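You operate a simulated robot arm through the tools that you are given. There is no shell and no other tool. Be economical: measure what you need, move in short steps, check, and stop when the job is done.

The job below is to be done with a simulated robot arm. You get a single attempt, and the scene is never put back.

JOB
Cool the glaze in the TEA and NUT pots on the cold plate.
Fine: one run, skins whole; first the oat pot goes back to its gap on the warm pot rack; TEA takes the seat that it left, NUT the third seat of that 3% row; push the chill key once. Set down upright: oat pot, what you pick out.

Only the result counts: the job must be done as asked and must still hold three seconds after the hand-in. Knocking over, shifting, dropping, spilling or breaking anything else fails it.

ROBOT AND FRAMES
A 6-joint arm with a fingered hand, hanging from a carriage that runs on a gantry, over the field with the corners [0.131, 1.382], [-2.369, 1.402], [-2.381, -0.078], [0.119, -0.098] (x, y) and turns from -7 to 681 degrees about z. Base frame: it is fixed where the carriage stands at the start and does not move with it; the origin is on the floor, on the carriage's upright axis, x ahead of it, y to its left, z up. Units: m, degrees, N and s.
With the tool pointing down near the work surface it reaches from about 0.1 to 0.52 m from the robot's upright axis, wherever it stands. Its first joint turns from -166.0 to 166.0 degrees. Places, roughly: first seat of the 3% row [0.6, -0.2, 0.9]; third seat of the 3% row [0.6, -0.4, 0.9]. Payload 3.7 kg.
The TCP is the grasp point between the finger pads, 0.026 m short of the fingertips. In the tool frame z runs along the fingers and y along their closing line. The gripper opens to 0.156 m. The gripper's body begins 0.073 m behind the TCP. The gripper is a hand of 4 fingers: y runs from the thumb to the fingers, the wrist lies at [0, 0, -0.239] in the tool frame.
Orientation is that of the tool frame in the base frame, as [roll, pitch, yaw] about the fixed x, y, z axes, in that order (R = Rz(yaw) Ry(pitch) Rx(roll)). With the fingers straight down and closing along the base's y, the tool's x points along the base's -x, its y along +y and its z along -z.

CONTROLS
- The arm moves only by the tool drive_tool. Its argument "increments" is a list of rows, each a list of 6 numbers: the shift along the base's x, y, z in cm, then the turn, a rotation vector about the base's x, y, z in degrees. In form: [[dx, dy, dz, rx, ry, rz], ...]. A call has 1 to 12 rows; each row is the pose to reach, as a shift and turn from the pose commanded when the call began. Each row takes 0.2 s and may step no farther than 0.05 m and 8.6 degrees from the row before; otherwise, the whole call is refused. Where a pose cannot be reached the arm comes as near as it can. A force on the tool above 40 N (or 10 N above the force at the start of the call, whichever is more), or a blocked arm, ends the call early, and 0.2 s more pass. In this call time passes only in rows, and 0.2 s behind the last. The reply holds the time, the measured pose of the TCP, the force on the tool along the base axes, the opening and the grip force, in the units named above and with some noise, with the torque about the TCP (base axes, N m) and any sound that the robot's microphone picked up.
- Cameras (640 x 400 px; columns grow to the right, rows downward): "scene" is now at [0.2541, -0.0124, 1.6975]; the picture's right is [-0.24, -0.97, 0.00], its down [-0.91, 0.22, -0.36] and it looks along [0.35, -0.09, -0.93] (base axes); focal length 254 px, centre (320, 200). "wrist" rides on the gripper at [0.058, -0.058, -0.091] in the tool frame; the picture's right is [0.71, 0.71, 0.00], its down [-0.53, 0.53, -0.67] and it looks along [-0.47, 0.47, 0.74] (tool axes); focal length 265 px, centre (320, 200). There is no depth. A picture from a camera that has moved, and an enlarged one, comes with that camera's place and axes in the base frame and with its lens.
- snapshot(camera): a new picture of that camera. It takes no simulated time.
- raise_lower(by): slides the trunk up (or, below 0, down) by that many m; the arm and the scene camera ride with it, the base frame stays. It gives what a move gives, with no picture.
- roll_base(legs): drives the robot by 1 to 6 legs, each [ahead, left, turn to the left] in m, m and degrees, along the robot's own axes; the way and the turn of a leg run together, so that a leg with both is an arc; at most 1.5 m and 180 degrees a leg. The arm and the cameras ride along, it lands a little off, and it stops where it bumps. It keeps to its track: a leg is cut to what the track allows. It gives what a move gives.
- finger_targets(finger1, finger2, finger3, thumb_bend): sets how far each is bent, from 0 (flat) to 1 (curled in); at 0.3 the hand is open as for a grip, at 0.7 the pads meet at the TCP. One left out holds its place. A second passes; each finger stops where it meets its share of the squeeze, and holds until it gets a number again. It is the only way to open and close the hand. It gives what a move gives, with no picture; readings hold the bend of each and the force on the fingers (four entries, about 0 where the hand has none), thumb and palm.
- aim_head(pan, tilt): turns the head with the scene camera to pan (to the left, within 155 degrees either way) and tilt (down, from -29 to 69), counted from straight ahead of the robot. It gives what a move gives.
- inspect(camera, box): a new picture of the part [left, top, right, bottom] of that camera's present view, enlarged. It takes no simulated time.
- finish_job(): hands the job in; it is judged then, once.

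Go step by step. Nothing tells you exact positions but the pictures and the camera data: compare them with the known pose of the tool, close in by small moves and look again before you grip or let go. The budget is 120 turns and 98 pictures, counting those below and the enlarged ones. Unless the task says otherwise, let go and move clear before handing in, and close with one line.

The tools are called after ">>>" by a JSON object that holds its "api" and its "payload". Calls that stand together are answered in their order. drive_tool: Moves the arm, as the interface text tells. Its arguments: {"type":"object","properties":{"increments":{"type":"array"}},"required":["increments"]} The other tools are called the same way: raise_lower (by) slides the trunk up or down; finger_targets (finger1, finger2, finger3, thumb_bend) moves the fingers one by one; roll_base (legs) drives the base; aim_head (pan, tilt) turns the head that bears the scene camera; snapshot (camera) takes a picture; inspect (camera, box) takes an enlarged picture of a part of a camera's view; finish_job () hands the job in.

At the start:

```text
t: 0.0
position: [0.5039, -0.0556, 1.096]
ee_rot: [-180.0, 0.0, -180.0]
contact_force: [-0.5, 0.0, 0.5]
torque: [0.02, 0.02, -0.04]
finger_gap: 0.1559
grasp_force: 0.1
shape: jaw
bend: [0.3, 0.3, 0.3, 0.3]
finger forces: [0.0, 0.0, 0.0, 0.0, 0.0, 0.1]
trunk travel left (down, up): [-0.549, 0.13]
robot x, y, heading: [-0.0004, 0.0016, -0.2]
head pan, tilt: [-13.7, 68.8]
```

scene: 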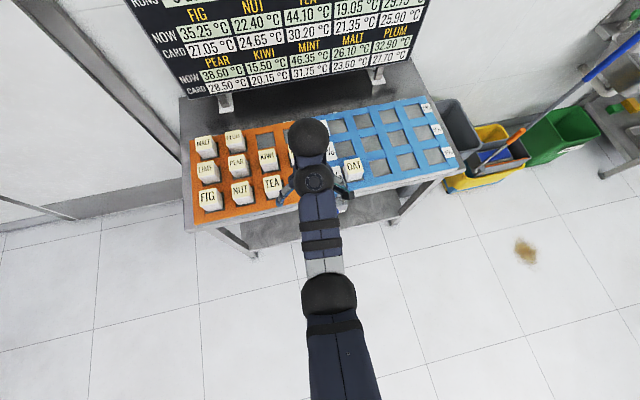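
wrist: 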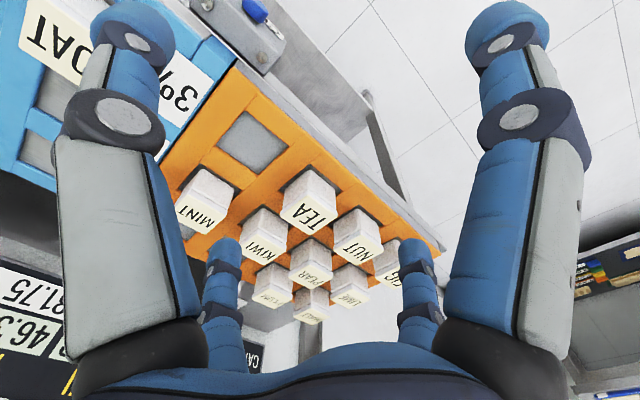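

I see an orange rack with labelled pots (front row FIG, NUT, TEA), a blue cold plate with OAT on it and a board behind. I'll look closer at the details first.

>>> {"api": "inspect", "payload": {"camera": "scene", "box": [180, 80, 480, 260]}}

>>> {"api": "inspect", "payload": {"camera": "wrist", "box": [0, 0, 440, 270]}}

>>> {"api": "aim_head", "payload": {"pan": 0, "tilt": 35}}

>>> {"api": "snapshot", "payload": {"camera": "scene"}}

```text
2.13 times, centred on (330, 170) of scene
camera zoom: at [0.2541, -0.0124, 1.6975], right [-0.24, -0.97, 0.0], down [-0.91, 0.22, -0.36], along [0.35, -0.09, -0.93], focal length 541 px, centre (299, 264)
```

zoom: 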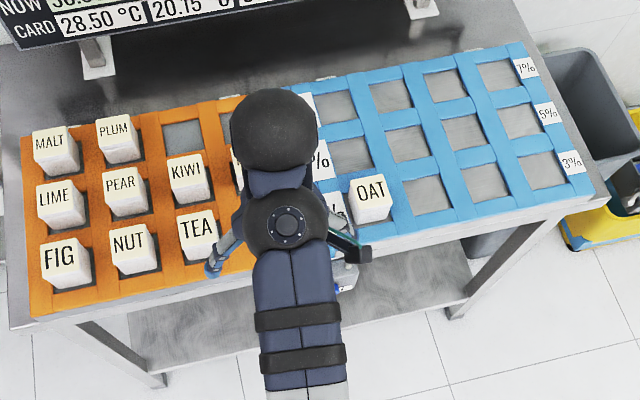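

```text
1.45 times, centred on (220, 135) of wrist
camera zoom: at [0.4459, -0.1126, 1.1862], right [-0.71, 0.71, 0.0], down [0.53, 0.53, 0.67], along [0.47, 0.47, -0.74], focal length 386 px, centre (466, 294)
```

zoom: 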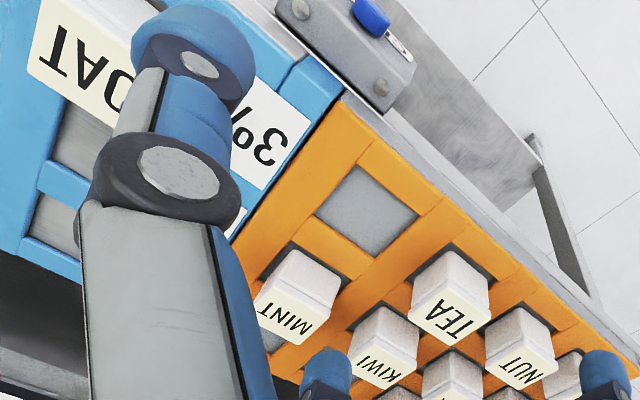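

```text
t: 1.0
position: [0.5046, -0.0547, 1.0954]
ee_rot: [179.9, 0.0, -180.0]
contact_force: [-0.9, 0.0, -0.5]
torque: [-0.04, 0.0, 0.0]
finger_gap: 0.1557
grasp_force: 0.1
shape: jaw
bend: [0.3, 0.3, 0.3, 0.3]
finger forces: [0.0, 0.0, 0.0, 0.1, 0.1, 0.0]
trunk travel left (down, up): [-0.549, 0.13]
robot x, y, heading: [-0.0009, 0.0025, -0.1]
head pan, tilt: [0.0, 35.0]
```

```text
93 pictures are left
camera scene: at [0.2878, 0.0009, 1.7411], right [0.0, -1.0, 0.0], down [-0.57, 0.0, -0.82], along [0.82, 0.0, -0.57], focal length 254 px, centre (320, 200)
```

scene: 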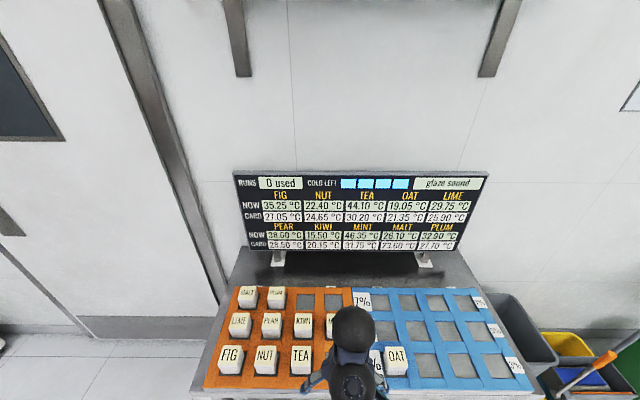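

The board order (FIG NUT TEA OAT / LIME …) puts OAT's gap at the front row's fourth place. I'll check the board, and move the arm back to get a free view.

>>> {"api": "inspect", "payload": {"camera": "scene", "box": [230, 165, 490, 260]}}

>>> {"api": "drive_tool", "payload": {"increments": [[-4, 0, 2, 0, 0, 0], [-8, 0, 4, 0, 0, 0], [-12, 0, 5, 0, 0, 0], [-16, 0, 5, 0, 0, 0], [-20, 0, 5, 0, 0, 0], [-24, 0, 5, 0, 0, 0]]}}

>>> {"api": "aim_head", "payload": {"pan": -20, "tilt": 55}}

>>> {"api": "snapshot", "payload": {"camera": "scene"}}

>>> {"api": "snapshot", "payload": {"camera": "wrist"}}

```text
2.46 times, centred on (360, 212) of scene
camera zoom: at [0.2878, 0.0009, 1.7411], right [0.0, -1.0, 0.0], down [-0.57, 0.0, -0.82], along [0.82, 0.0, -0.57], focal length 624 px, centre (222, 169)
```

zoom: 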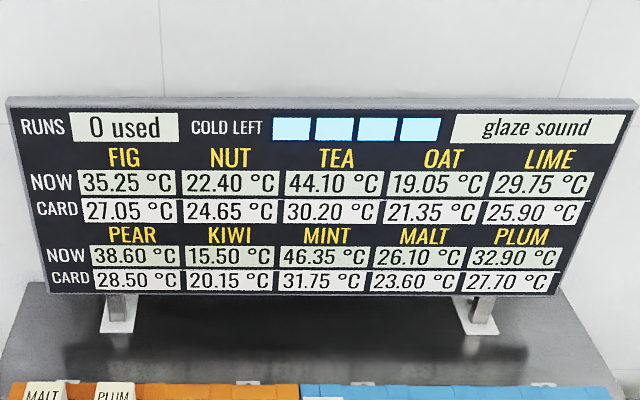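

```text
t: 2.4
position: [0.3147, -0.0574, 0.9926]
ee_rot: [-179.7, 0.5, -180.0]
contact_force: [1.2, -1.0, 0.5]
torque: [0.04, 0.11, 0.02]
finger_gap: 0.156
grasp_force: 0.0
shape: jaw
bend: [0.3, 0.3, 0.3, 0.3]
finger forces: [0.0, 0.1, 0.0, 0.1, 0.0, 0.0]
out of reach, approached as far as the arm can: row 1, 2, 3, 4, 5, 6
trunk travel left (down, up): [-0.549, 0.13]
robot x, y, heading: [-0.0025, 0.0004, 0.1]
head pan, tilt: [0.0, 35.0]
```

```text
t: 3.2
position: [0.3135, -0.0566, 0.99]
ee_rot: [-179.9, 0.2, 180.0]
contact_force: [0.4, -0.5, -0.5]
torque: [0.02, 0.01, 0.01]
finger_gap: 0.156
grasp_force: 0.2
shape: jaw
bend: [0.3, 0.3, 0.3, 0.3]
finger forces: [0.0, 0.0, 0.0, 0.1, 0.0, 0.0]
trunk travel left (down, up): [-0.549, 0.13]
robot x, y, heading: [-0.0005, 0.0009, 0.0]
head pan, tilt: [-20.0, 55.0]
```

```text
91 pictures are left
camera scene: at [0.2676, -0.0237, 1.713], right [-0.34, -0.94, 0.0], down [-0.77, 0.28, -0.57], along [0.54, -0.2, -0.82], focal length 254 px, centre (320, 200)
```

scene: 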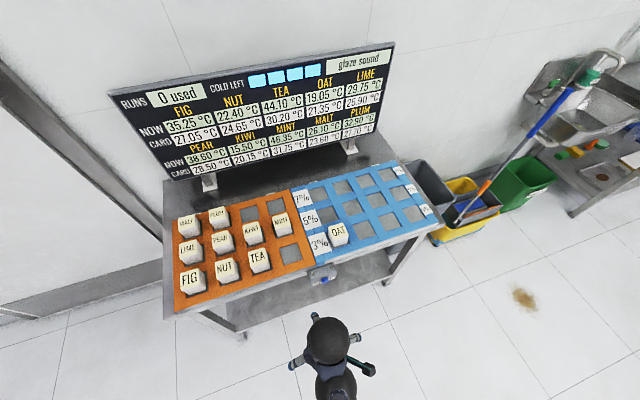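

```text
90 pictures are left
camera wrist: at [0.2543, -0.1148, 1.0816], right [-0.71, 0.71, 0.0], down [0.52, 0.53, 0.67], along [0.48, 0.47, -0.74], focal length 265 px, centre (320, 200)
```

wrist: 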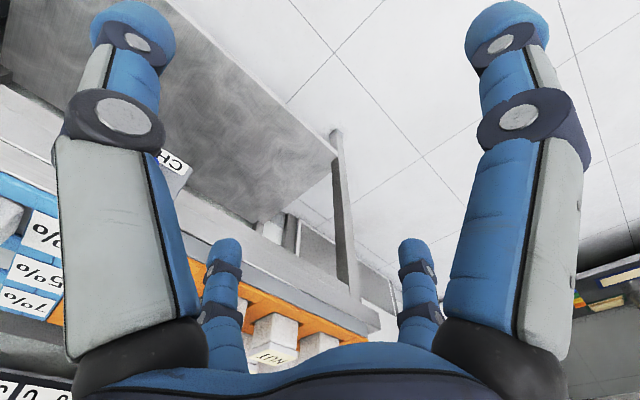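

>>> {"api": "inspect", "payload": {"camera": "scene", "box": [160, 160, 440, 335]}}

>>> {"api": "inspect", "payload": {"camera": "scene", "box": [285, 225, 365, 290]}}

```text
2.29 times, centred on (300, 248) of scene
camera zoom: at [0.2676, -0.0237, 1.713], right [-0.34, -0.94, 0.0], down [-0.77, 0.28, -0.57], along [0.54, -0.2, -0.82], focal length 580 px, centre (366, 91)
```

zoom: 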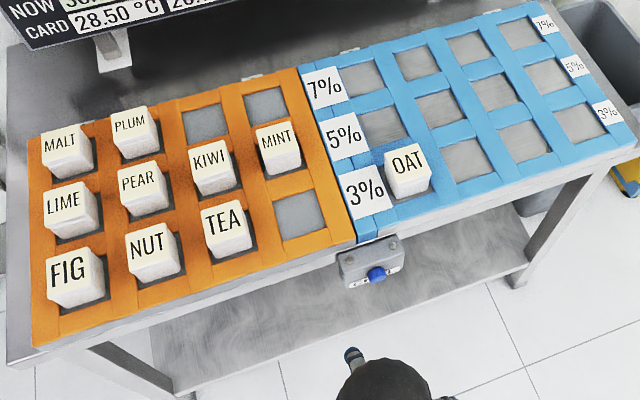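

```text
6.15 times, centred on (325, 258) of scene
camera zoom: at [0.2676, -0.0237, 1.713], right [-0.34, -0.94, 0.0], down [-0.77, 0.28, -0.57], along [0.54, -0.2, -0.82], focal length 1561 px, centre (289, -154)
```

zoom: 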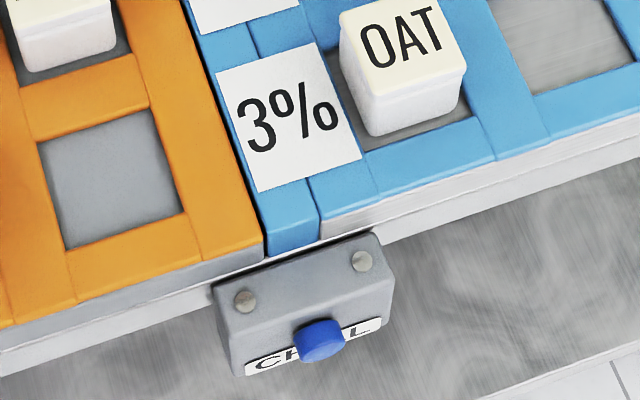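

The cold plate's seats are clear now: 3% row is the front one, four seats, OAT in the first. The rack is aligned with base axes; OAT is near (0.633, -0.226), pot tops near z 0.95. The chill key faces -x below the front edge. I'll bring the arm to a known height, then shift the base.

>>> {"api": "drive_tool", "payload": {"increments": [[4, 0, 3, 0, 0, 0], [8, 0, 6, 0, 0, 0], [12, 0, 9, 0, 0, 0]]}}

>>> {"api": "finger_targets", "payload": {"finger1": 0.5, "finger2": 0.5, "finger3": 0.5, "thumb_bend": 0.5}}

>>> {"api": "snapshot", "payload": {"camera": "wrist"}}

>>> {"api": "snapshot", "payload": {"camera": "scene"}}

```text
t: 4.0
position: [0.4537, -0.0606, 1.0502]
ee_rot: [-180.0, -0.1, -179.9]
contact_force: [-1.5, 0.9, 0.1]
torque: [0.02, -0.03, 0.0]
finger_gap: 0.1558
grasp_force: 0.1
shape: jaw
bend: [0.3, 0.3, 0.3, 0.3]
finger forces: [0.0, 0.0, 0.0, 0.0, 0.0, 0.0]
out of reach, approached as far as the arm can: row 1, 2, 3
trunk travel left (down, up): [-0.549, 0.13]
robot x, y, heading: [-0.0009, 0.0024, 0.1]
head pan, tilt: [-20.0, 55.0]
```

```text
t: 5.0
position: [0.4549, -0.0622, 1.05]
ee_rot: [180.0, 0.1, 180.0]
contact_force: [-0.4, -0.2, -0.4]
torque: [-0.02, 0.04, 0.03]
finger_gap: 0.0514
grasp_force: 0.1
shape: fingers
bend: [0.5, 0.5, 0.5, 0.5]
finger forces: [0.1, 0.1, 0.1, 0.0, 0.0, 0.0]
trunk travel left (down, up): [-0.549, 0.13]
robot x, y, heading: [0.0022, 0.0015, 0.1]
head pan, tilt: [-20.0, 55.0]
```

```text
87 pictures are left
camera wrist: at [0.3952, -0.1193, 1.1417], right [-0.71, 0.71, 0.0], down [0.53, 0.53, 0.67], along [0.47, 0.47, -0.74], focal length 265 px, centre (320, 200)
```

wrist: 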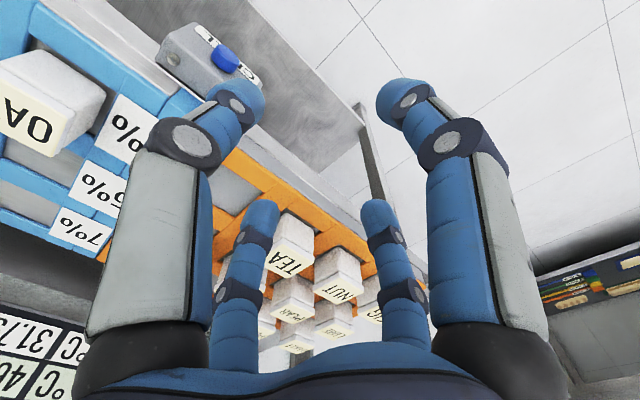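

```text
86 pictures are left
camera scene: at [0.2676, -0.0238, 1.7129], right [-0.34, -0.94, 0.0], down [-0.77, 0.28, -0.57], along [0.54, -0.2, -0.82], focal length 254 px, centre (320, 200)
```

scene: 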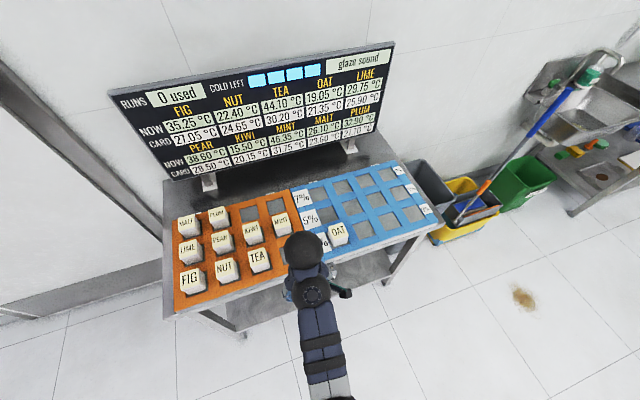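

The four fingers stand in a cross about the tool axis, and 0.5 bend gives 51 mm. I'll move the base to the front right corner of its field to bring the 3% row in reach.

>>> {"api": "roll_base", "payload": {"legs": [[0.105, -0.085, 0]]}}

>>> {"api": "finger_targets", "payload": {"finger1": 0.42, "finger2": 0.42, "finger3": 0.42, "thumb_bend": 0.42}}

>>> {"api": "snapshot", "payload": {"camera": "wrist"}}

>>> {"api": "snapshot", "payload": {"camera": "scene"}}

```text
t: 6.3
position: [0.5589, -0.1455, 1.0504]
ee_rot: [-180.0, 0.1, -179.9]
contact_force: [0.1, -0.1, 0.2]
torque: [-0.03, 0.02, -0.01]
finger_gap: 0.0514
grasp_force: 0.0
shape: fingers
bend: [0.5, 0.5, 0.5, 0.5]
finger forces: [0.1, 0.1, 0.1, 0.1, 0.0, 0.1]
trunk travel left (down, up): [-0.549, 0.13]
robot x, y, heading: [0.1016, -0.0831, -0.1]
head pan, tilt: [-20.0, 55.0]
```

```text
t: 7.3
position: [0.5573, -0.1458, 1.0514]
ee_rot: [180.0, 0.1, -180.0]
contact_force: [-0.3, 0.1, 0.7]
torque: [-0.01, -0.02, -0.01]
finger_gap: 0.0731
grasp_force: 0.1
shape: fingers
bend: [0.42, 0.42, 0.42, 0.42]
finger forces: [0.1, 0.0, 0.1, 0.0, 0.0, 0.0]
trunk travel left (down, up): [-0.549, 0.13]
robot x, y, heading: [0.1051, -0.086, 0.3]
head pan, tilt: [-20.0, 55.0]
```

```text
85 pictures are left
camera wrist: at [0.4996, -0.2043, 1.1416], right [-0.71, 0.71, 0.0], down [0.53, 0.53, 0.67], along [0.47, 0.47, -0.74], focal length 265 px, centre (320, 200)
```

wrist: 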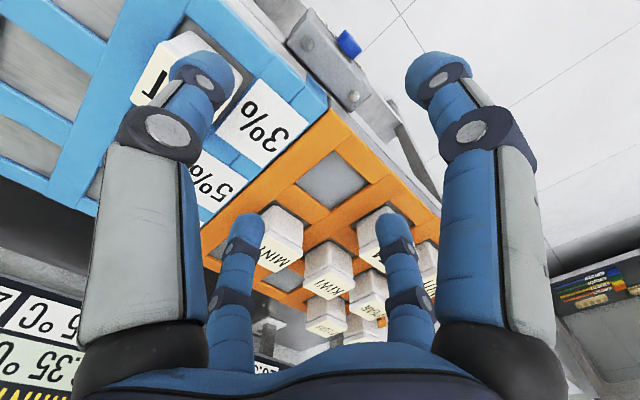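

```text
84 pictures are left
camera scene: at [0.3721, -0.1088, 1.7129], right [-0.34, -0.94, 0.0], down [-0.77, 0.28, -0.57], along [0.54, -0.2, -0.82], focal length 254 px, centre (320, 200)
```

scene: 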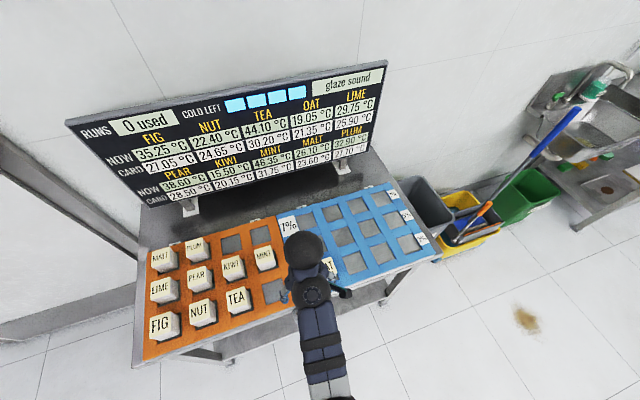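

Now a second viewpoint; I'll zoom to triangulate pot heights.

>>> {"api": "inspect", "payload": {"camera": "scene", "box": [130, 200, 290, 300]}}

>>> {"api": "inspect", "payload": {"camera": "scene", "box": [270, 190, 430, 290]}}

```text
4.00 times, centred on (210, 250) of scene
camera zoom: at [0.3721, -0.1088, 1.7129], right [-0.34, -0.94, 0.0], down [-0.77, 0.28, -0.57], along [0.54, -0.2, -0.82], focal length 1014 px, centre (760, 0)
```

zoom: 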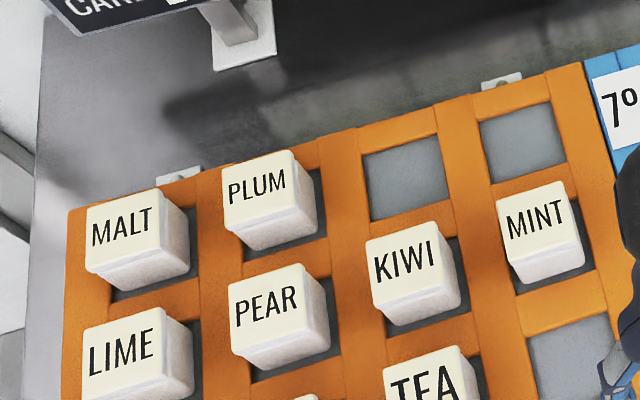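

```text
4.00 times, centred on (350, 240) of scene
camera zoom: at [0.3721, -0.1088, 1.7129], right [-0.34, -0.94, 0.0], down [-0.77, 0.28, -0.57], along [0.54, -0.2, -0.82], focal length 1014 px, centre (200, 40)
```

zoom: 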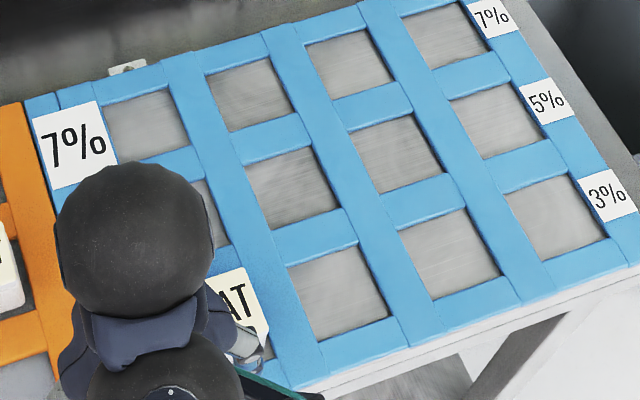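

Estimates: pot tops z≈0.96, pitch ≈0.1 m, OAT at about (0.628, -0.224), its rack gap about (0.628, -0.05), TEA y≈0.05, NUT y≈0.15, third seat y≈-0.43. I'll hover above OAT and test the reach.

>>> {"api": "drive_tool", "payload": {"increments": [[3, -3.5, 0, 0, 0, 0], [6, -6.5, 0, 0, 0, 0], [7.1, -7.8, 0, 0, 0, 0]]}}

>>> {"api": "snapshot", "payload": {"camera": "wrist"}}

>>> {"api": "snapshot", "payload": {"camera": "scene"}}

```text
t: 8.1
position: [0.6301, -0.2235, 1.0505]
ee_rot: [179.9, 0.1, -180.0]
contact_force: [-0.8, 0.2, 0.3]
torque: [-0.01, -0.02, 0.03]
finger_gap: 0.0732
grasp_force: 0.0
shape: fingers
bend: [0.42, 0.42, 0.42, 0.42]
finger forces: [0.1, 0.0, 0.1, 0.1, 0.0, 0.0]
trunk travel left (down, up): [-0.549, 0.13]
robot x, y, heading: [0.1095, -0.0849, -0.1]
head pan, tilt: [-20.0, 55.0]
```

```text
81 pictures are left
camera wrist: at [0.5702, -0.2825, 1.1412], right [-0.71, 0.71, 0.0], down [0.53, 0.53, 0.67], along [0.47, 0.47, -0.74], focal length 265 px, centre (320, 200)
```

wrist: 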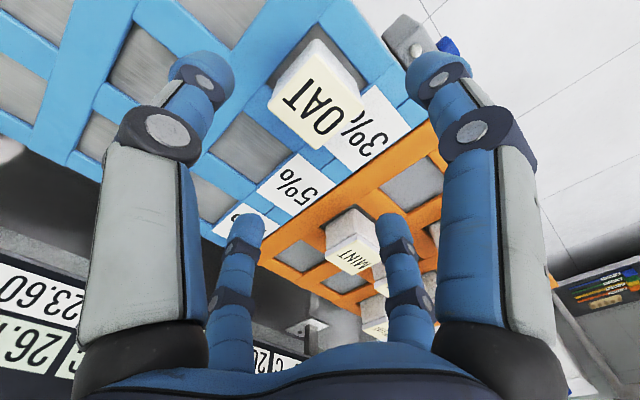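

```text
80 pictures are left
camera scene: at [0.372, -0.1088, 1.7129], right [-0.34, -0.94, 0.0], down [-0.77, 0.28, -0.57], along [0.54, -0.2, -0.82], focal length 254 px, centre (320, 200)
```

scene: 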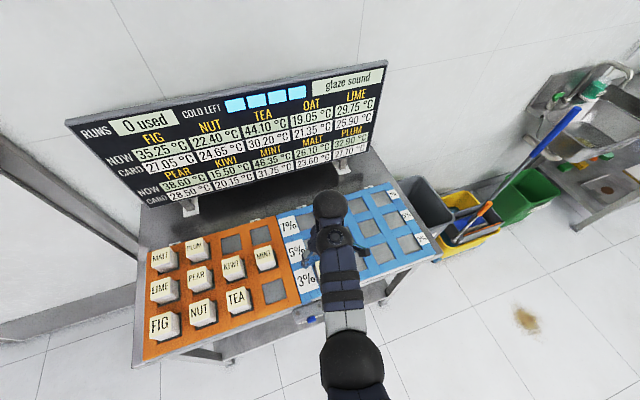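

>>> {"api": "inspect", "payload": {"camera": "wrist", "box": [240, 20, 400, 170]}}

```text
2.67 times, centred on (320, 95) of wrist
camera zoom: at [0.5702, -0.2825, 1.1412], right [-0.71, 0.71, 0.0], down [0.53, 0.53, 0.67], along [0.47, 0.47, -0.74], focal length 708 px, centre (320, 480)
```

zoom: 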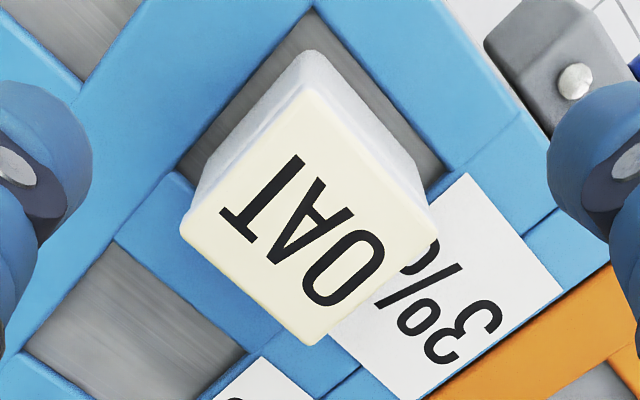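

Hand hovers a few mm from OAT's centre. I descend 4 cm (tips still above its top) and look again to fix height and offset.

>>> {"api": "drive_tool", "payload": {"increments": [[0, 0, -2, 0, 0, 0], [-0.2, -0.4, -4, 0, 0, 0]]}}

>>> {"api": "inspect", "payload": {"camera": "wrist", "box": [160, 0, 480, 200]}}

```text
t: 8.7
position: [0.6273, -0.2276, 1.0113]
ee_rot: [179.9, 0.1, -180.0]
contact_force: [-0.3, 0.0, 0.3]
torque: [0.0, 0.02, -0.02]
finger_gap: 0.0732
grasp_force: 0.0
shape: fingers
bend: [0.42, 0.42, 0.42, 0.42]
finger forces: [0.0, 0.0, 0.1, 0.0, 0.1, 0.0]
trunk travel left (down, up): [-0.549, 0.13]
robot x, y, heading: [0.1038, -0.0864, -0.0]
head pan, tilt: [-20.0, 55.0]
```

```text
2.00 times, centred on (320, 100) of wrist
camera zoom: at [0.5685, -0.2859, 1.1017], right [-0.71, 0.71, 0.0], down [0.53, 0.53, 0.67], along [0.47, 0.47, -0.74], focal length 531 px, centre (320, 400)
```

zoom: 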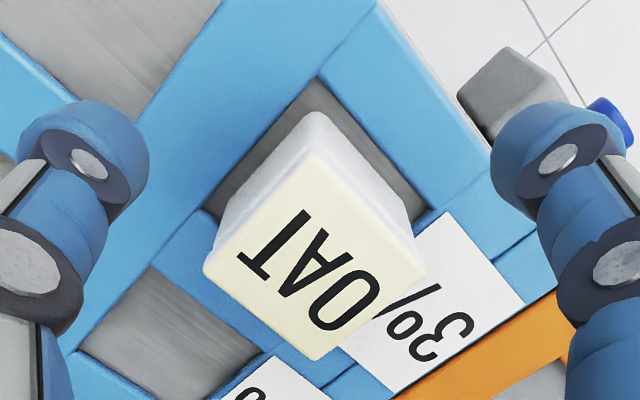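

>>> {"api": "drive_tool", "payload": {"increments": [[0.3, 0.1, -2, 0, 0, 0], [0.3, 0.1, -4, 0, 0, 0]]}}

>>> {"api": "snapshot", "payload": {"camera": "wrist"}}

>>> {"api": "snapshot", "payload": {"camera": "scene"}}

```text
t: 9.3
position: [0.6298, -0.2262, 0.9714]
ee_rot: [-180.0, 0.1, -180.0]
contact_force: [-0.5, -1.2, 0.1]
torque: [-0.01, -0.03, 0.01]
finger_gap: 0.0732
grasp_force: 0.1
shape: fingers
bend: [0.42, 0.42, 0.42, 0.42]
finger forces: [0.1, 0.0, 0.0, 0.0, 0.0, 0.0]
trunk travel left (down, up): [-0.549, 0.13]
robot x, y, heading: [0.1034, -0.0845, 0.0]
head pan, tilt: [-20.0, 55.0]
```

```text
77 pictures are left
camera wrist: at [0.5713, -0.2853, 1.0615], right [-0.71, 0.71, 0.0], down [0.52, 0.53, 0.67], along [0.47, 0.47, -0.74], focal length 265 px, centre (320, 200)
```

wrist: 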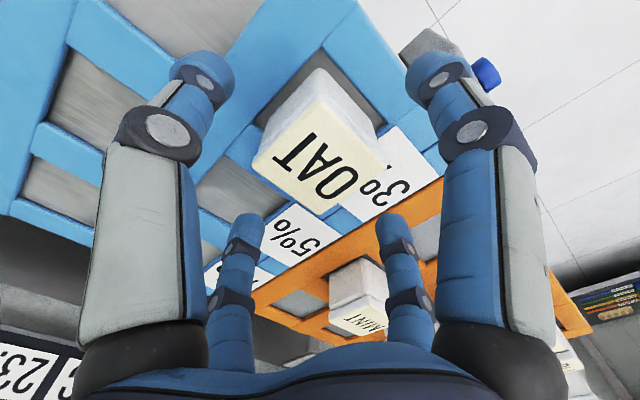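

```text
76 pictures are left
camera scene: at [0.3721, -0.1088, 1.7129], right [-0.34, -0.94, 0.0], down [-0.77, 0.28, -0.57], along [0.54, -0.2, -0.82], focal length 254 px, centre (320, 200)
```

scene: 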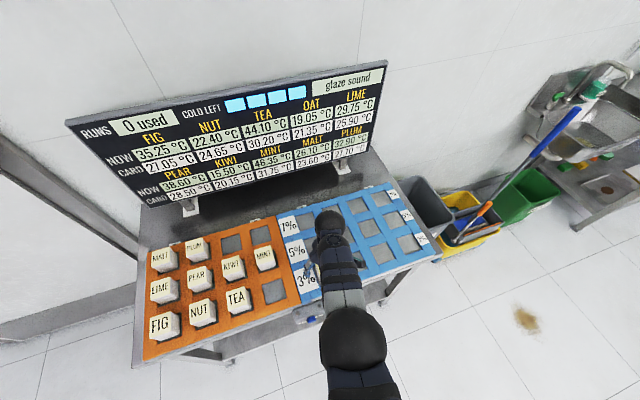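

Refined: pot top z≈0.93, centre ≈(0.634, -0.2245). I'll correct and go down a bit more.

>>> {"api": "drive_tool", "payload": {"increments": [[0.4, 0.2, 0, 0, 0, 0], [0.4, 0.2, -1.5, 0, 0, 0], [0.4, 0.2, -3, 0, 0, 0]]}}

>>> {"api": "snapshot", "payload": {"camera": "wrist"}}

```text
t: 10.1
position: [0.6205, -0.2168, 0.9494]
ee_rot: [180.0, 0.1, -180.0]
contact_force: [-0.1, -0.1, -0.2]
torque: [0.02, 0.03, 0.02]
finger_gap: 0.0733
grasp_force: 0.0
shape: fingers
bend: [0.42, 0.42, 0.42, 0.42]
finger forces: [0.2, 0.0, 0.0, 0.1, 0.0, 0.1]
out of reach, approached as far as the arm can: row 2, 3
trunk travel left (down, up): [-0.549, 0.13]
robot x, y, heading: [0.1032, -0.0837, 0.1]
head pan, tilt: [-20.0, 55.0]
```

```text
75 pictures are left
camera wrist: at [0.562, -0.2747, 1.0392], right [-0.71, 0.71, 0.0], down [0.53, 0.53, 0.67], along [0.47, 0.47, -0.74], focal length 265 px, centre (320, 200)
```

wrist: 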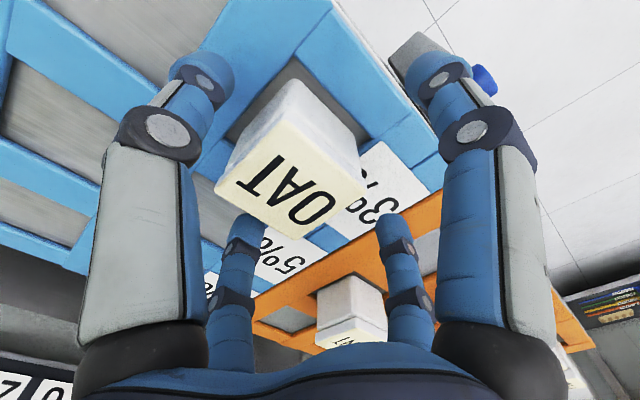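

The arm hits its reach limit here, so I back off upward and lower the trunk.

>>> {"api": "drive_tool", "payload": {"increments": [[0, 0, 4, 0, 0, 0], [0, 0, 8, 0, 0, 0], [0, 0, 12, 0, 0, 0], [0, 0, 16, 0, 0, 0]]}}

>>> {"api": "raise_lower", "payload": {"by": -0.1}}

>>> {"api": "drive_tool", "payload": {"increments": [[0, 0, 4, 0, 0, 0], [0, 0, 8, 0, 0, 0], [0, 0, 10, 0, 0, 0]]}}

>>> {"api": "raise_lower", "payload": {"by": -0.08}}

```text
t: 11.1
position: [0.6196, -0.2154, 1.109]
ee_rot: [179.9, 0.0, -179.9]
contact_force: [0.5, 0.3, -0.7]
torque: [0.01, -0.02, -0.01]
finger_gap: 0.0736
grasp_force: 0.0
shape: fingers
bend: [0.42, 0.42, 0.42, 0.42]
finger forces: [0.1, 0.0, 0.0, 0.1, 0.1, 0.0]
trunk travel left (down, up): [-0.549, 0.13]
robot x, y, heading: [0.1024, -0.0855, -0.1]
head pan, tilt: [-20.0, 55.0]
```

```text
t: 12.5
position: [0.6207, -0.2174, 1.0083]
ee_rot: [180.0, 0.2, 179.9]
contact_force: [0.6, -0.5, 0.6]
torque: [0.04, 0.04, 0.0]
finger_gap: 0.0733
grasp_force: 0.1
shape: fingers
bend: [0.42, 0.42, 0.42, 0.42]
finger forces: [0.0, 0.0, 0.1, 0.0, 0.1, 0.0]
trunk travel left (down, up): [-0.449, 0.23]
robot x, y, heading: [0.1041, -0.0857, -0.1]
head pan, tilt: [-20.0, 55.0]
```

```text
t: 13.3
position: [0.6535, -0.2249, 1.0874]
ee_rot: [180.0, 0.0, 180.0]
contact_force: [0.0, 0.2, 0.2]
torque: [-0.02, 0.03, -0.02]
finger_gap: 0.0732
grasp_force: 0.0
shape: fingers
bend: [0.42, 0.42, 0.42, 0.42]
finger forces: [0.0, 0.1, 0.0, 0.0, 0.0, 0.0]
out of reach, approached as far as the arm can: row 1, 2, 3
trunk travel left (down, up): [-0.449, 0.23]
robot x, y, heading: [0.1054, -0.0842, -0.1]
head pan, tilt: [-20.0, 55.0]
```

```text
t: 14.4
position: [0.6532, -0.2252, 1.0073]
ee_rot: [180.0, 0.1, -180.0]
contact_force: [-0.4, 0.1, 0.9]
torque: [0.03, 0.0, 0.02]
finger_gap: 0.0734
grasp_force: 0.1
shape: fingers
bend: [0.42, 0.42, 0.42, 0.42]
finger forces: [0.0, 0.0, 0.0, 0.0, 0.0, 0.1]
trunk travel left (down, up): [-0.369, 0.31]
robot x, y, heading: [0.1056, -0.0838, 0.2]
head pan, tilt: [-20.0, 55.0]
```

>>> {"api": "drive_tool", "payload": {"increments": [[-1.9, 0.1, 0, 0, 0, 0], [-1.9, 0.1, -1.8, 0, 0, 0], [-1.9, 0.1, -3.5, 0, 0, 0]]}}

>>> {"api": "snapshot", "payload": {"camera": "wrist"}}

>>> {"api": "snapshot", "payload": {"camera": "scene"}}

```text
t: 15.2
position: [0.6363, -0.223, 0.9717]
ee_rot: [180.0, 0.0, 180.0]
contact_force: [-0.1, -0.2, -0.5]
torque: [0.02, -0.02, -0.01]
finger_gap: 0.0731
grasp_force: 0.0
shape: fingers
bend: [0.42, 0.42, 0.42, 0.42]
finger forces: [0.0, 0.0, 0.1, 0.0, 0.0, 0.1]
out of reach, approached as far as the arm can: row 1, 2
trunk travel left (down, up): [-0.369, 0.31]
robot x, y, heading: [0.107, -0.0843, -0.3]
head pan, tilt: [-20.0, 55.0]
```

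```text
74 pictures are left
camera wrist: at [0.5773, -0.2822, 1.0628], right [-0.71, 0.71, 0.0], down [0.53, 0.53, 0.67], along [0.47, 0.47, -0.74], focal length 265 px, centre (320, 200)
```

wrist: 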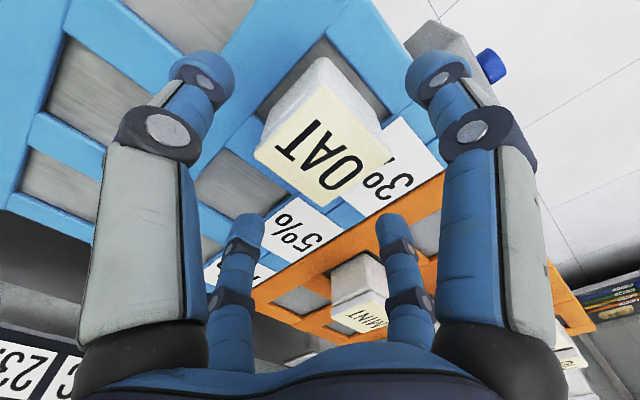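

```text
73 pictures are left
camera scene: at [0.372, -0.1088, 1.5329], right [-0.34, -0.94, 0.0], down [-0.77, 0.28, -0.57], along [0.54, -0.2, -0.82], focal length 254 px, centre (320, 200)
```

scene: 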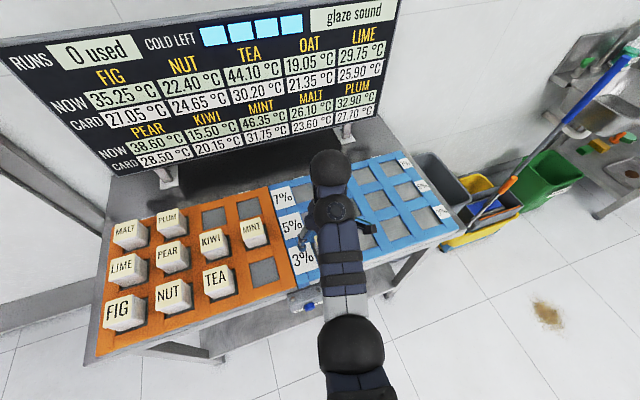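

Aligned over OAT at (0.6365, -0.222). I descend so the tips reach about 2.5 cm below its top.

>>> {"api": "drive_tool", "payload": {"increments": [[0, 0, -1.5, 0, 0, 0], [0, 0, -3, 0, 0, 0]]}}

>>> {"api": "snapshot", "payload": {"camera": "wrist"}}

```text
t: 15.8
position: [0.634, -0.2234, 0.9413]
ee_rot: [-179.9, 0.2, 180.0]
contact_force: [0.5, -0.4, 0.1]
torque: [0.0, 0.02, -0.01]
finger_gap: 0.0732
grasp_force: 0.0
shape: fingers
bend: [0.42, 0.42, 0.42, 0.42]
finger forces: [0.1, 0.1, 0.0, 0.0, 0.0, 0.1]
trunk travel left (down, up): [-0.369, 0.31]
robot x, y, heading: [0.1059, -0.0835, 0.1]
head pan, tilt: [-20.0, 55.0]
```

```text
72 pictures are left
camera wrist: at [0.5768, -0.282, 1.0319], right [-0.71, 0.71, 0.0], down [0.53, 0.53, 0.67], along [0.47, 0.47, -0.74], focal length 265 px, centre (320, 200)
```

wrist: 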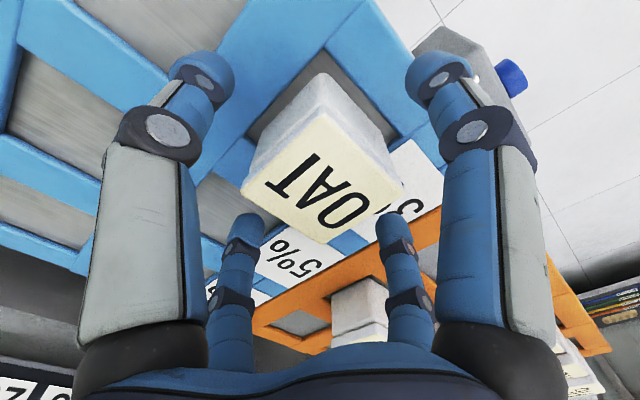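

Top of OAT is at z≈0.934, its base ≈0.88. I go down 6 mm more and close all four fingers.

>>> {"api": "drive_tool", "payload": {"increments": [[0.1, 0.1, -0.6, 0, 0, 0]]}}

>>> {"api": "finger_targets", "payload": {"finger1": 0.5, "finger2": 0.5, "finger3": 0.5, "thumb_bend": 0.5}}

>>> {"api": "snapshot", "payload": {"camera": "wrist"}}

```text
t: 16.2
position: [0.6366, -0.2234, 0.9353]
ee_rot: [180.0, 0.0, -180.0]
contact_force: [0.1, 0.2, 0.0]
torque: [0.01, -0.01, -0.03]
finger_gap: 0.0732
grasp_force: 0.1
shape: fingers
bend: [0.42, 0.42, 0.42, 0.42]
finger forces: [0.1, 0.0, 0.1, 0.0, 0.1, 0.0]
trunk travel left (down, up): [-0.369, 0.31]
robot x, y, heading: [0.1053, -0.0867, 0.1]
head pan, tilt: [-20.0, 55.0]
```

```text
t: 17.2
position: [0.6369, -0.2232, 0.9351]
ee_rot: [180.0, 0.0, 179.9]
contact_force: [0.3, 0.5, -0.7]
torque: [-0.03, 0.01, -0.01]
finger_gap: 0.0513
grasp_force: 0.0
shape: fingers
bend: [0.5, 0.5, 0.5, 0.5]
finger forces: [0.0, 0.0, 0.1, 0.0, 0.1, 0.0]
trunk travel left (down, up): [-0.369, 0.31]
robot x, y, heading: [0.1038, -0.0855, -0.1]
head pan, tilt: [-20.0, 55.0]
```

```text
71 pictures are left
camera wrist: at [0.5781, -0.281, 1.0265], right [-0.71, 0.71, 0.0], down [0.53, 0.53, 0.67], along [0.47, 0.47, -0.74], focal length 265 px, centre (320, 200)
```

wrist: 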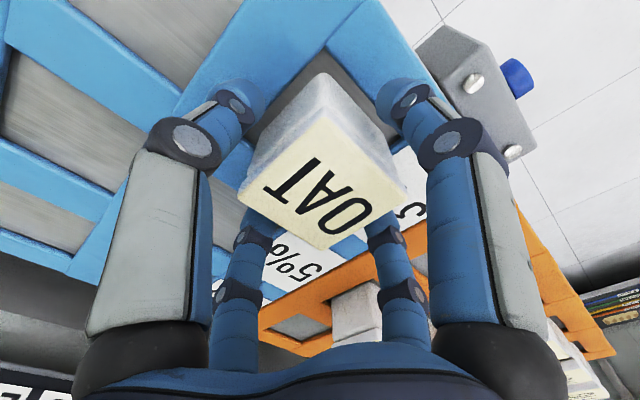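

>>> {"api": "finger_targets", "payload": {"finger1": 0.6, "finger2": 0.6, "finger3": 0.6, "thumb_bend": 0.6}}

>>> {"api": "snapshot", "payload": {"camera": "wrist"}}

```text
t: 18.2
position: [0.637, -0.223, 0.9359]
ee_rot: [-180.0, 0.0, -179.9]
contact_force: [-1.1, -0.8, -0.3]
torque: [-0.01, 0.01, -0.01]
finger_gap: 0.0359
grasp_force: 7.3
shape: fingers
bend: [0.55, 0.56, 0.57, 0.57]
finger forces: [4.3, 3.1, 2.2, 0.0, 5.0, 0.0]
trunk travel left (down, up): [-0.369, 0.31]
robot x, y, heading: [0.1048, -0.0867, -0.1]
head pan, tilt: [-20.0, 55.0]
```

```text
70 pictures are left
camera wrist: at [0.578, -0.2812, 1.0265], right [-0.71, 0.71, 0.0], down [0.53, 0.53, 0.67], along [0.47, 0.47, -0.74], focal length 265 px, centre (320, 200)
```

wrist: 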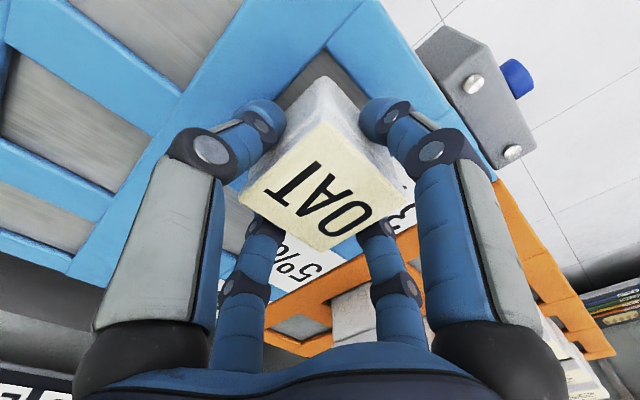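

Gripped by all four fingers at (0.637, -0.223). I lift straight up with the trunk.

>>> {"api": "raise_lower", "payload": {"by": 0.09}}

>>> {"api": "snapshot", "payload": {"camera": "wrist"}}

>>> {"api": "inspect", "payload": {"camera": "scene", "box": [90, 170, 410, 370]}}

```text
t: 19.5
position: [0.635, -0.2231, 1.0248]
ee_rot: [-180.0, 0.0, 180.0]
contact_force: [0.3, -0.3, -3.3]
torque: [0.01, -0.02, -0.02]
finger_gap: 0.0355
grasp_force: 6.6
shape: fingers
bend: [0.55, 0.56, 0.57, 0.57]
finger forces: [4.0, 3.1, 2.1, 0.1, 4.4, 0.0]
trunk travel left (down, up): [-0.459, 0.22]
robot x, y, heading: [0.1062, -0.0855, -0.0]
head pan, tilt: [-20.0, 55.0]
```

```text
69 pictures are left
camera wrist: at [0.5777, -0.2809, 1.1163], right [-0.71, 0.71, 0.0], down [0.53, 0.53, 0.67], along [0.47, 0.47, -0.74], focal length 265 px, centre (320, 200)
```

wrist: 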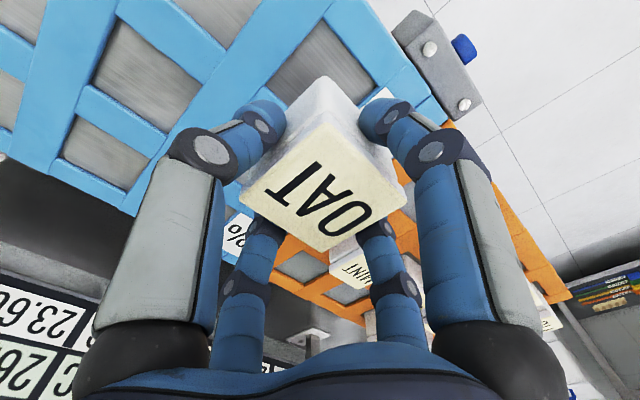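

```text
2.00 times, centred on (250, 270) of scene
camera zoom: at [0.3719, -0.1088, 1.6228], right [-0.34, -0.94, 0.0], down [-0.77, 0.28, -0.57], along [0.54, -0.2, -0.82], focal length 507 px, centre (460, 60)
```

zoom: 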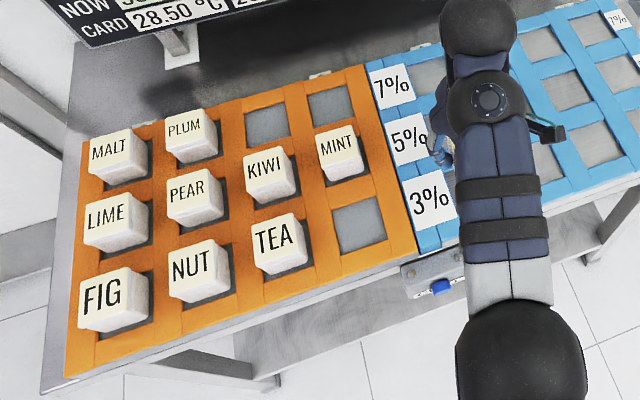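

OAT is held cleanly. The view of the emptied seat is my template: I move over the gap (≈(0.634,-0.05)) at the same height and compare.

>>> {"api": "drive_tool", "payload": {"increments": [[0, 4.3, 0, 0, 0, 0], [0, 8.6, 0, 0, 0, 0], [0, 13, 0, 0, 0, 0], [0, 17.3, 0, 0, 0, 0]]}}

>>> {"api": "snapshot", "payload": {"camera": "wrist"}}

>>> {"api": "snapshot", "payload": {"camera": "scene"}}

```text
t: 20.5
position: [0.6362, -0.0485, 1.0264]
ee_rot: [180.0, 0.0, -180.0]
contact_force: [0.2, -0.1, -4.1]
torque: [0.03, -0.01, -0.02]
finger_gap: 0.0353
grasp_force: 7.0
shape: fingers
bend: [0.56, 0.57, 0.57, 0.57]
finger forces: [3.9, 3.3, 2.3, 0.1, 4.5, 0.0]
trunk travel left (down, up): [-0.459, 0.22]
robot x, y, heading: [0.1058, -0.0848, -0.2]
head pan, tilt: [-20.0, 55.0]
```

```text
67 pictures are left
camera wrist: at [0.5772, -0.1078, 1.1169], right [-0.71, 0.71, 0.0], down [0.53, 0.53, 0.67], along [0.47, 0.47, -0.74], focal length 265 px, centre (320, 200)
```

wrist: 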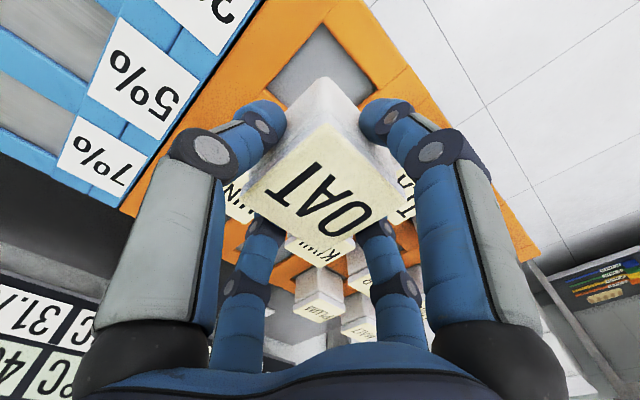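

```text
66 pictures are left
camera scene: at [0.3719, -0.1089, 1.6229], right [-0.34, -0.94, 0.0], down [-0.77, 0.28, -0.57], along [0.54, -0.2, -0.82], focal length 254 px, centre (320, 200)
```

scene: 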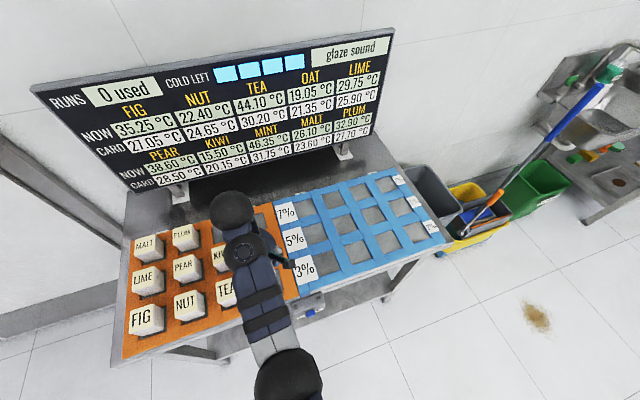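

>>> {"api": "inspect", "payload": {"camera": "wrist", "box": [240, 0, 400, 100]}}

```text
4.00 times, centred on (320, 50) of wrist
camera zoom: at [0.5772, -0.1078, 1.1169], right [-0.71, 0.71, 0.0], down [0.53, 0.53, 0.67], along [0.47, 0.47, -0.74], focal length 1062 px, centre (320, 800)
```

zoom: 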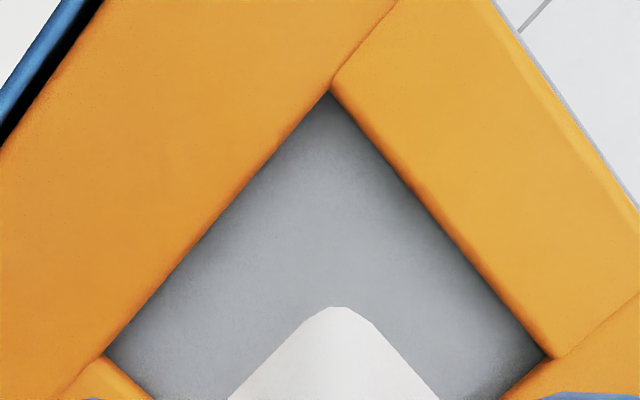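

The pot is centred over the gap within about 1–2 mm. I lower with the trunk, then the last bit with the arm.

>>> {"api": "raise_lower", "payload": {"by": -0.07}}

>>> {"api": "snapshot", "payload": {"camera": "wrist"}}

>>> {"api": "inspect", "payload": {"camera": "wrist", "box": [200, 20, 440, 170]}}

```text
t: 21.6
position: [0.6363, -0.0506, 0.957]
ee_rot: [-179.9, 0.1, -180.0]
contact_force: [-0.3, -0.2, -4.1]
torque: [0.0, 0.0, 0.02]
finger_gap: 0.0356
grasp_force: 7.3
shape: fingers
bend: [0.56, 0.57, 0.57, 0.57]
finger forces: [3.9, 3.5, 2.2, 0.1, 4.5, 0.1]
trunk travel left (down, up): [-0.389, 0.29]
robot x, y, heading: [0.1057, -0.0883, 0.2]
head pan, tilt: [-20.0, 55.0]
```

```text
64 pictures are left
camera wrist: at [0.5775, -0.1083, 1.0471], right [-0.71, 0.71, 0.0], down [0.53, 0.53, 0.67], along [0.47, 0.47, -0.74], focal length 265 px, centre (320, 200)
```

wrist: 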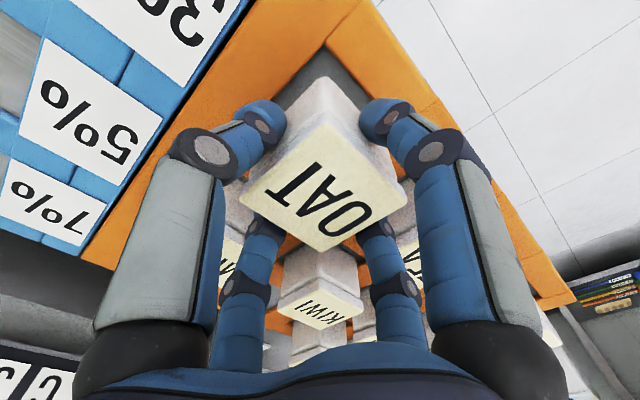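

```text
2.67 times, centred on (320, 95) of wrist
camera zoom: at [0.5775, -0.1083, 1.0471], right [-0.71, 0.71, 0.0], down [0.53, 0.53, 0.67], along [0.47, 0.47, -0.74], focal length 708 px, centre (320, 480)
```

zoom: 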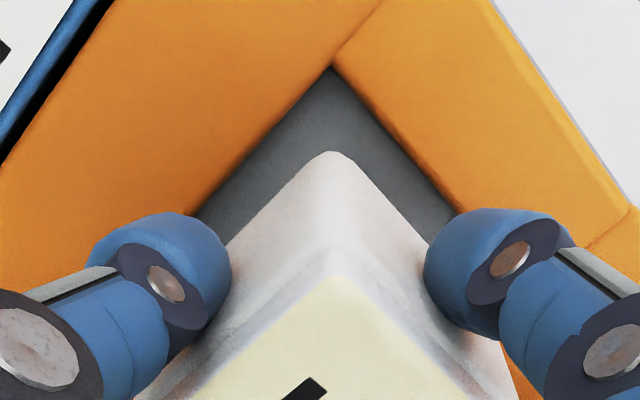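

>>> {"api": "drive_tool", "payload": {"increments": [[0, 0, -0.8, 0, 0, 0], [0, 0, -1.6, 0, 0, 0], [0, 0, -1.9, 0, 0, 0]]}}

```text
t: 22.4
position: [0.6366, -0.0499, 0.9368]
ee_rot: [180.0, 0.0, 179.9]
contact_force: [-0.2, -0.5, -3.0]
torque: [-0.01, 0.03, 0.03]
finger_gap: 0.0355
grasp_force: 6.6
shape: fingers
bend: [0.56, 0.57, 0.57, 0.57]
finger forces: [3.9, 3.4, 2.3, 0.1, 4.6, 0.0]
trunk travel left (down, up): [-0.389, 0.29]
robot x, y, heading: [0.1026, -0.0859, -0.2]
head pan, tilt: [-20.0, 55.0]
```

>>> {"api": "drive_tool", "payload": {"increments": [[0, 0, -0.2, 0, 0, 0]]}}

>>> {"api": "inspect", "payload": {"camera": "wrist", "box": [200, 20, 440, 170]}}

```text
t: 22.8
position: [0.6361, -0.0496, 0.9345]
ee_rot: [179.9, 0.0, 179.9]
contact_force: [-1.7, -0.3, 1.9]
torque: [0.01, 0.04, 0.0]
finger_gap: 0.0354
grasp_force: 7.2
shape: fingers
bend: [0.56, 0.57, 0.57, 0.57]
finger forces: [4.4, 3.4, 2.2, 0.0, 4.8, 0.1]
trunk travel left (down, up): [-0.389, 0.29]
robot x, y, heading: [0.1092, -0.0863, 0.2]
head pan, tilt: [-20.0, 55.0]
```

```text
2.67 times, centred on (320, 95) of wrist
camera zoom: at [0.5772, -0.1081, 1.0266], right [-0.71, 0.71, 0.0], down [0.53, 0.53, 0.67], along [0.47, 0.47, -0.74], focal length 708 px, centre (320, 480)
```

zoom: 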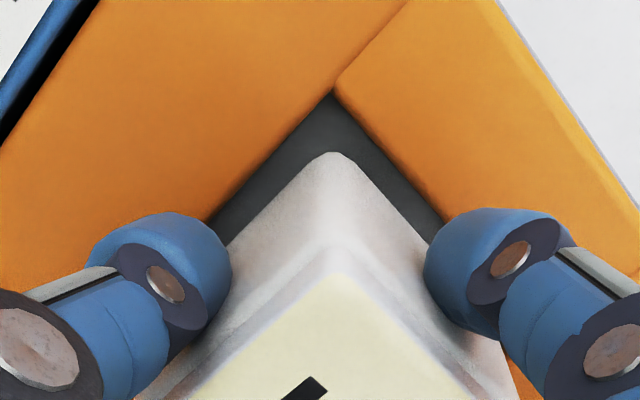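

Floor contact (weight is off). I release and rise.

>>> {"api": "finger_targets", "payload": {"finger1": 0.43, "finger2": 0.43, "finger3": 0.43, "thumb_bend": 0.43}}

>>> {"api": "raise_lower", "payload": {"by": 0.08}}

>>> {"api": "snapshot", "payload": {"camera": "wrist"}}

```text
t: 23.8
position: [0.6369, -0.0495, 0.9348]
ee_rot: [179.9, 0.0, -179.9]
contact_force: [-0.2, 0.2, -0.1]
torque: [0.01, 0.02, 0.0]
finger_gap: 0.0704
grasp_force: 0.0
shape: fingers
bend: [0.43, 0.43, 0.43, 0.43]
finger forces: [0.0, 0.0, 0.1, 0.1, 0.0, 0.0]
trunk travel left (down, up): [-0.389, 0.29]
robot x, y, heading: [0.1056, -0.086, 0.1]
head pan, tilt: [-20.0, 55.0]
```

```text
t: 24.9
position: [0.6354, -0.0496, 1.0151]
ee_rot: [-180.0, 0.1, -180.0]
contact_force: [-0.1, 0.0, -0.3]
torque: [-0.01, 0.02, 0.02]
finger_gap: 0.0705
grasp_force: 0.1
shape: fingers
bend: [0.43, 0.43, 0.43, 0.43]
finger forces: [0.0, 0.0, 0.0, 0.0, 0.0, 0.1]
trunk travel left (down, up): [-0.469, 0.21]
robot x, y, heading: [0.1038, -0.0847, -0.1]
head pan, tilt: [-20.0, 55.0]
```

```text
61 pictures are left
camera wrist: at [0.5773, -0.108, 1.1062], right [-0.71, 0.71, 0.0], down [0.53, 0.53, 0.67], along [0.47, 0.47, -0.74], focal length 265 px, centre (320, 200)
```

wrist: 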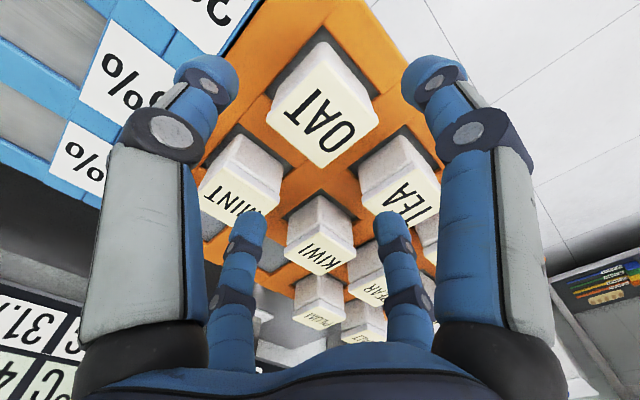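

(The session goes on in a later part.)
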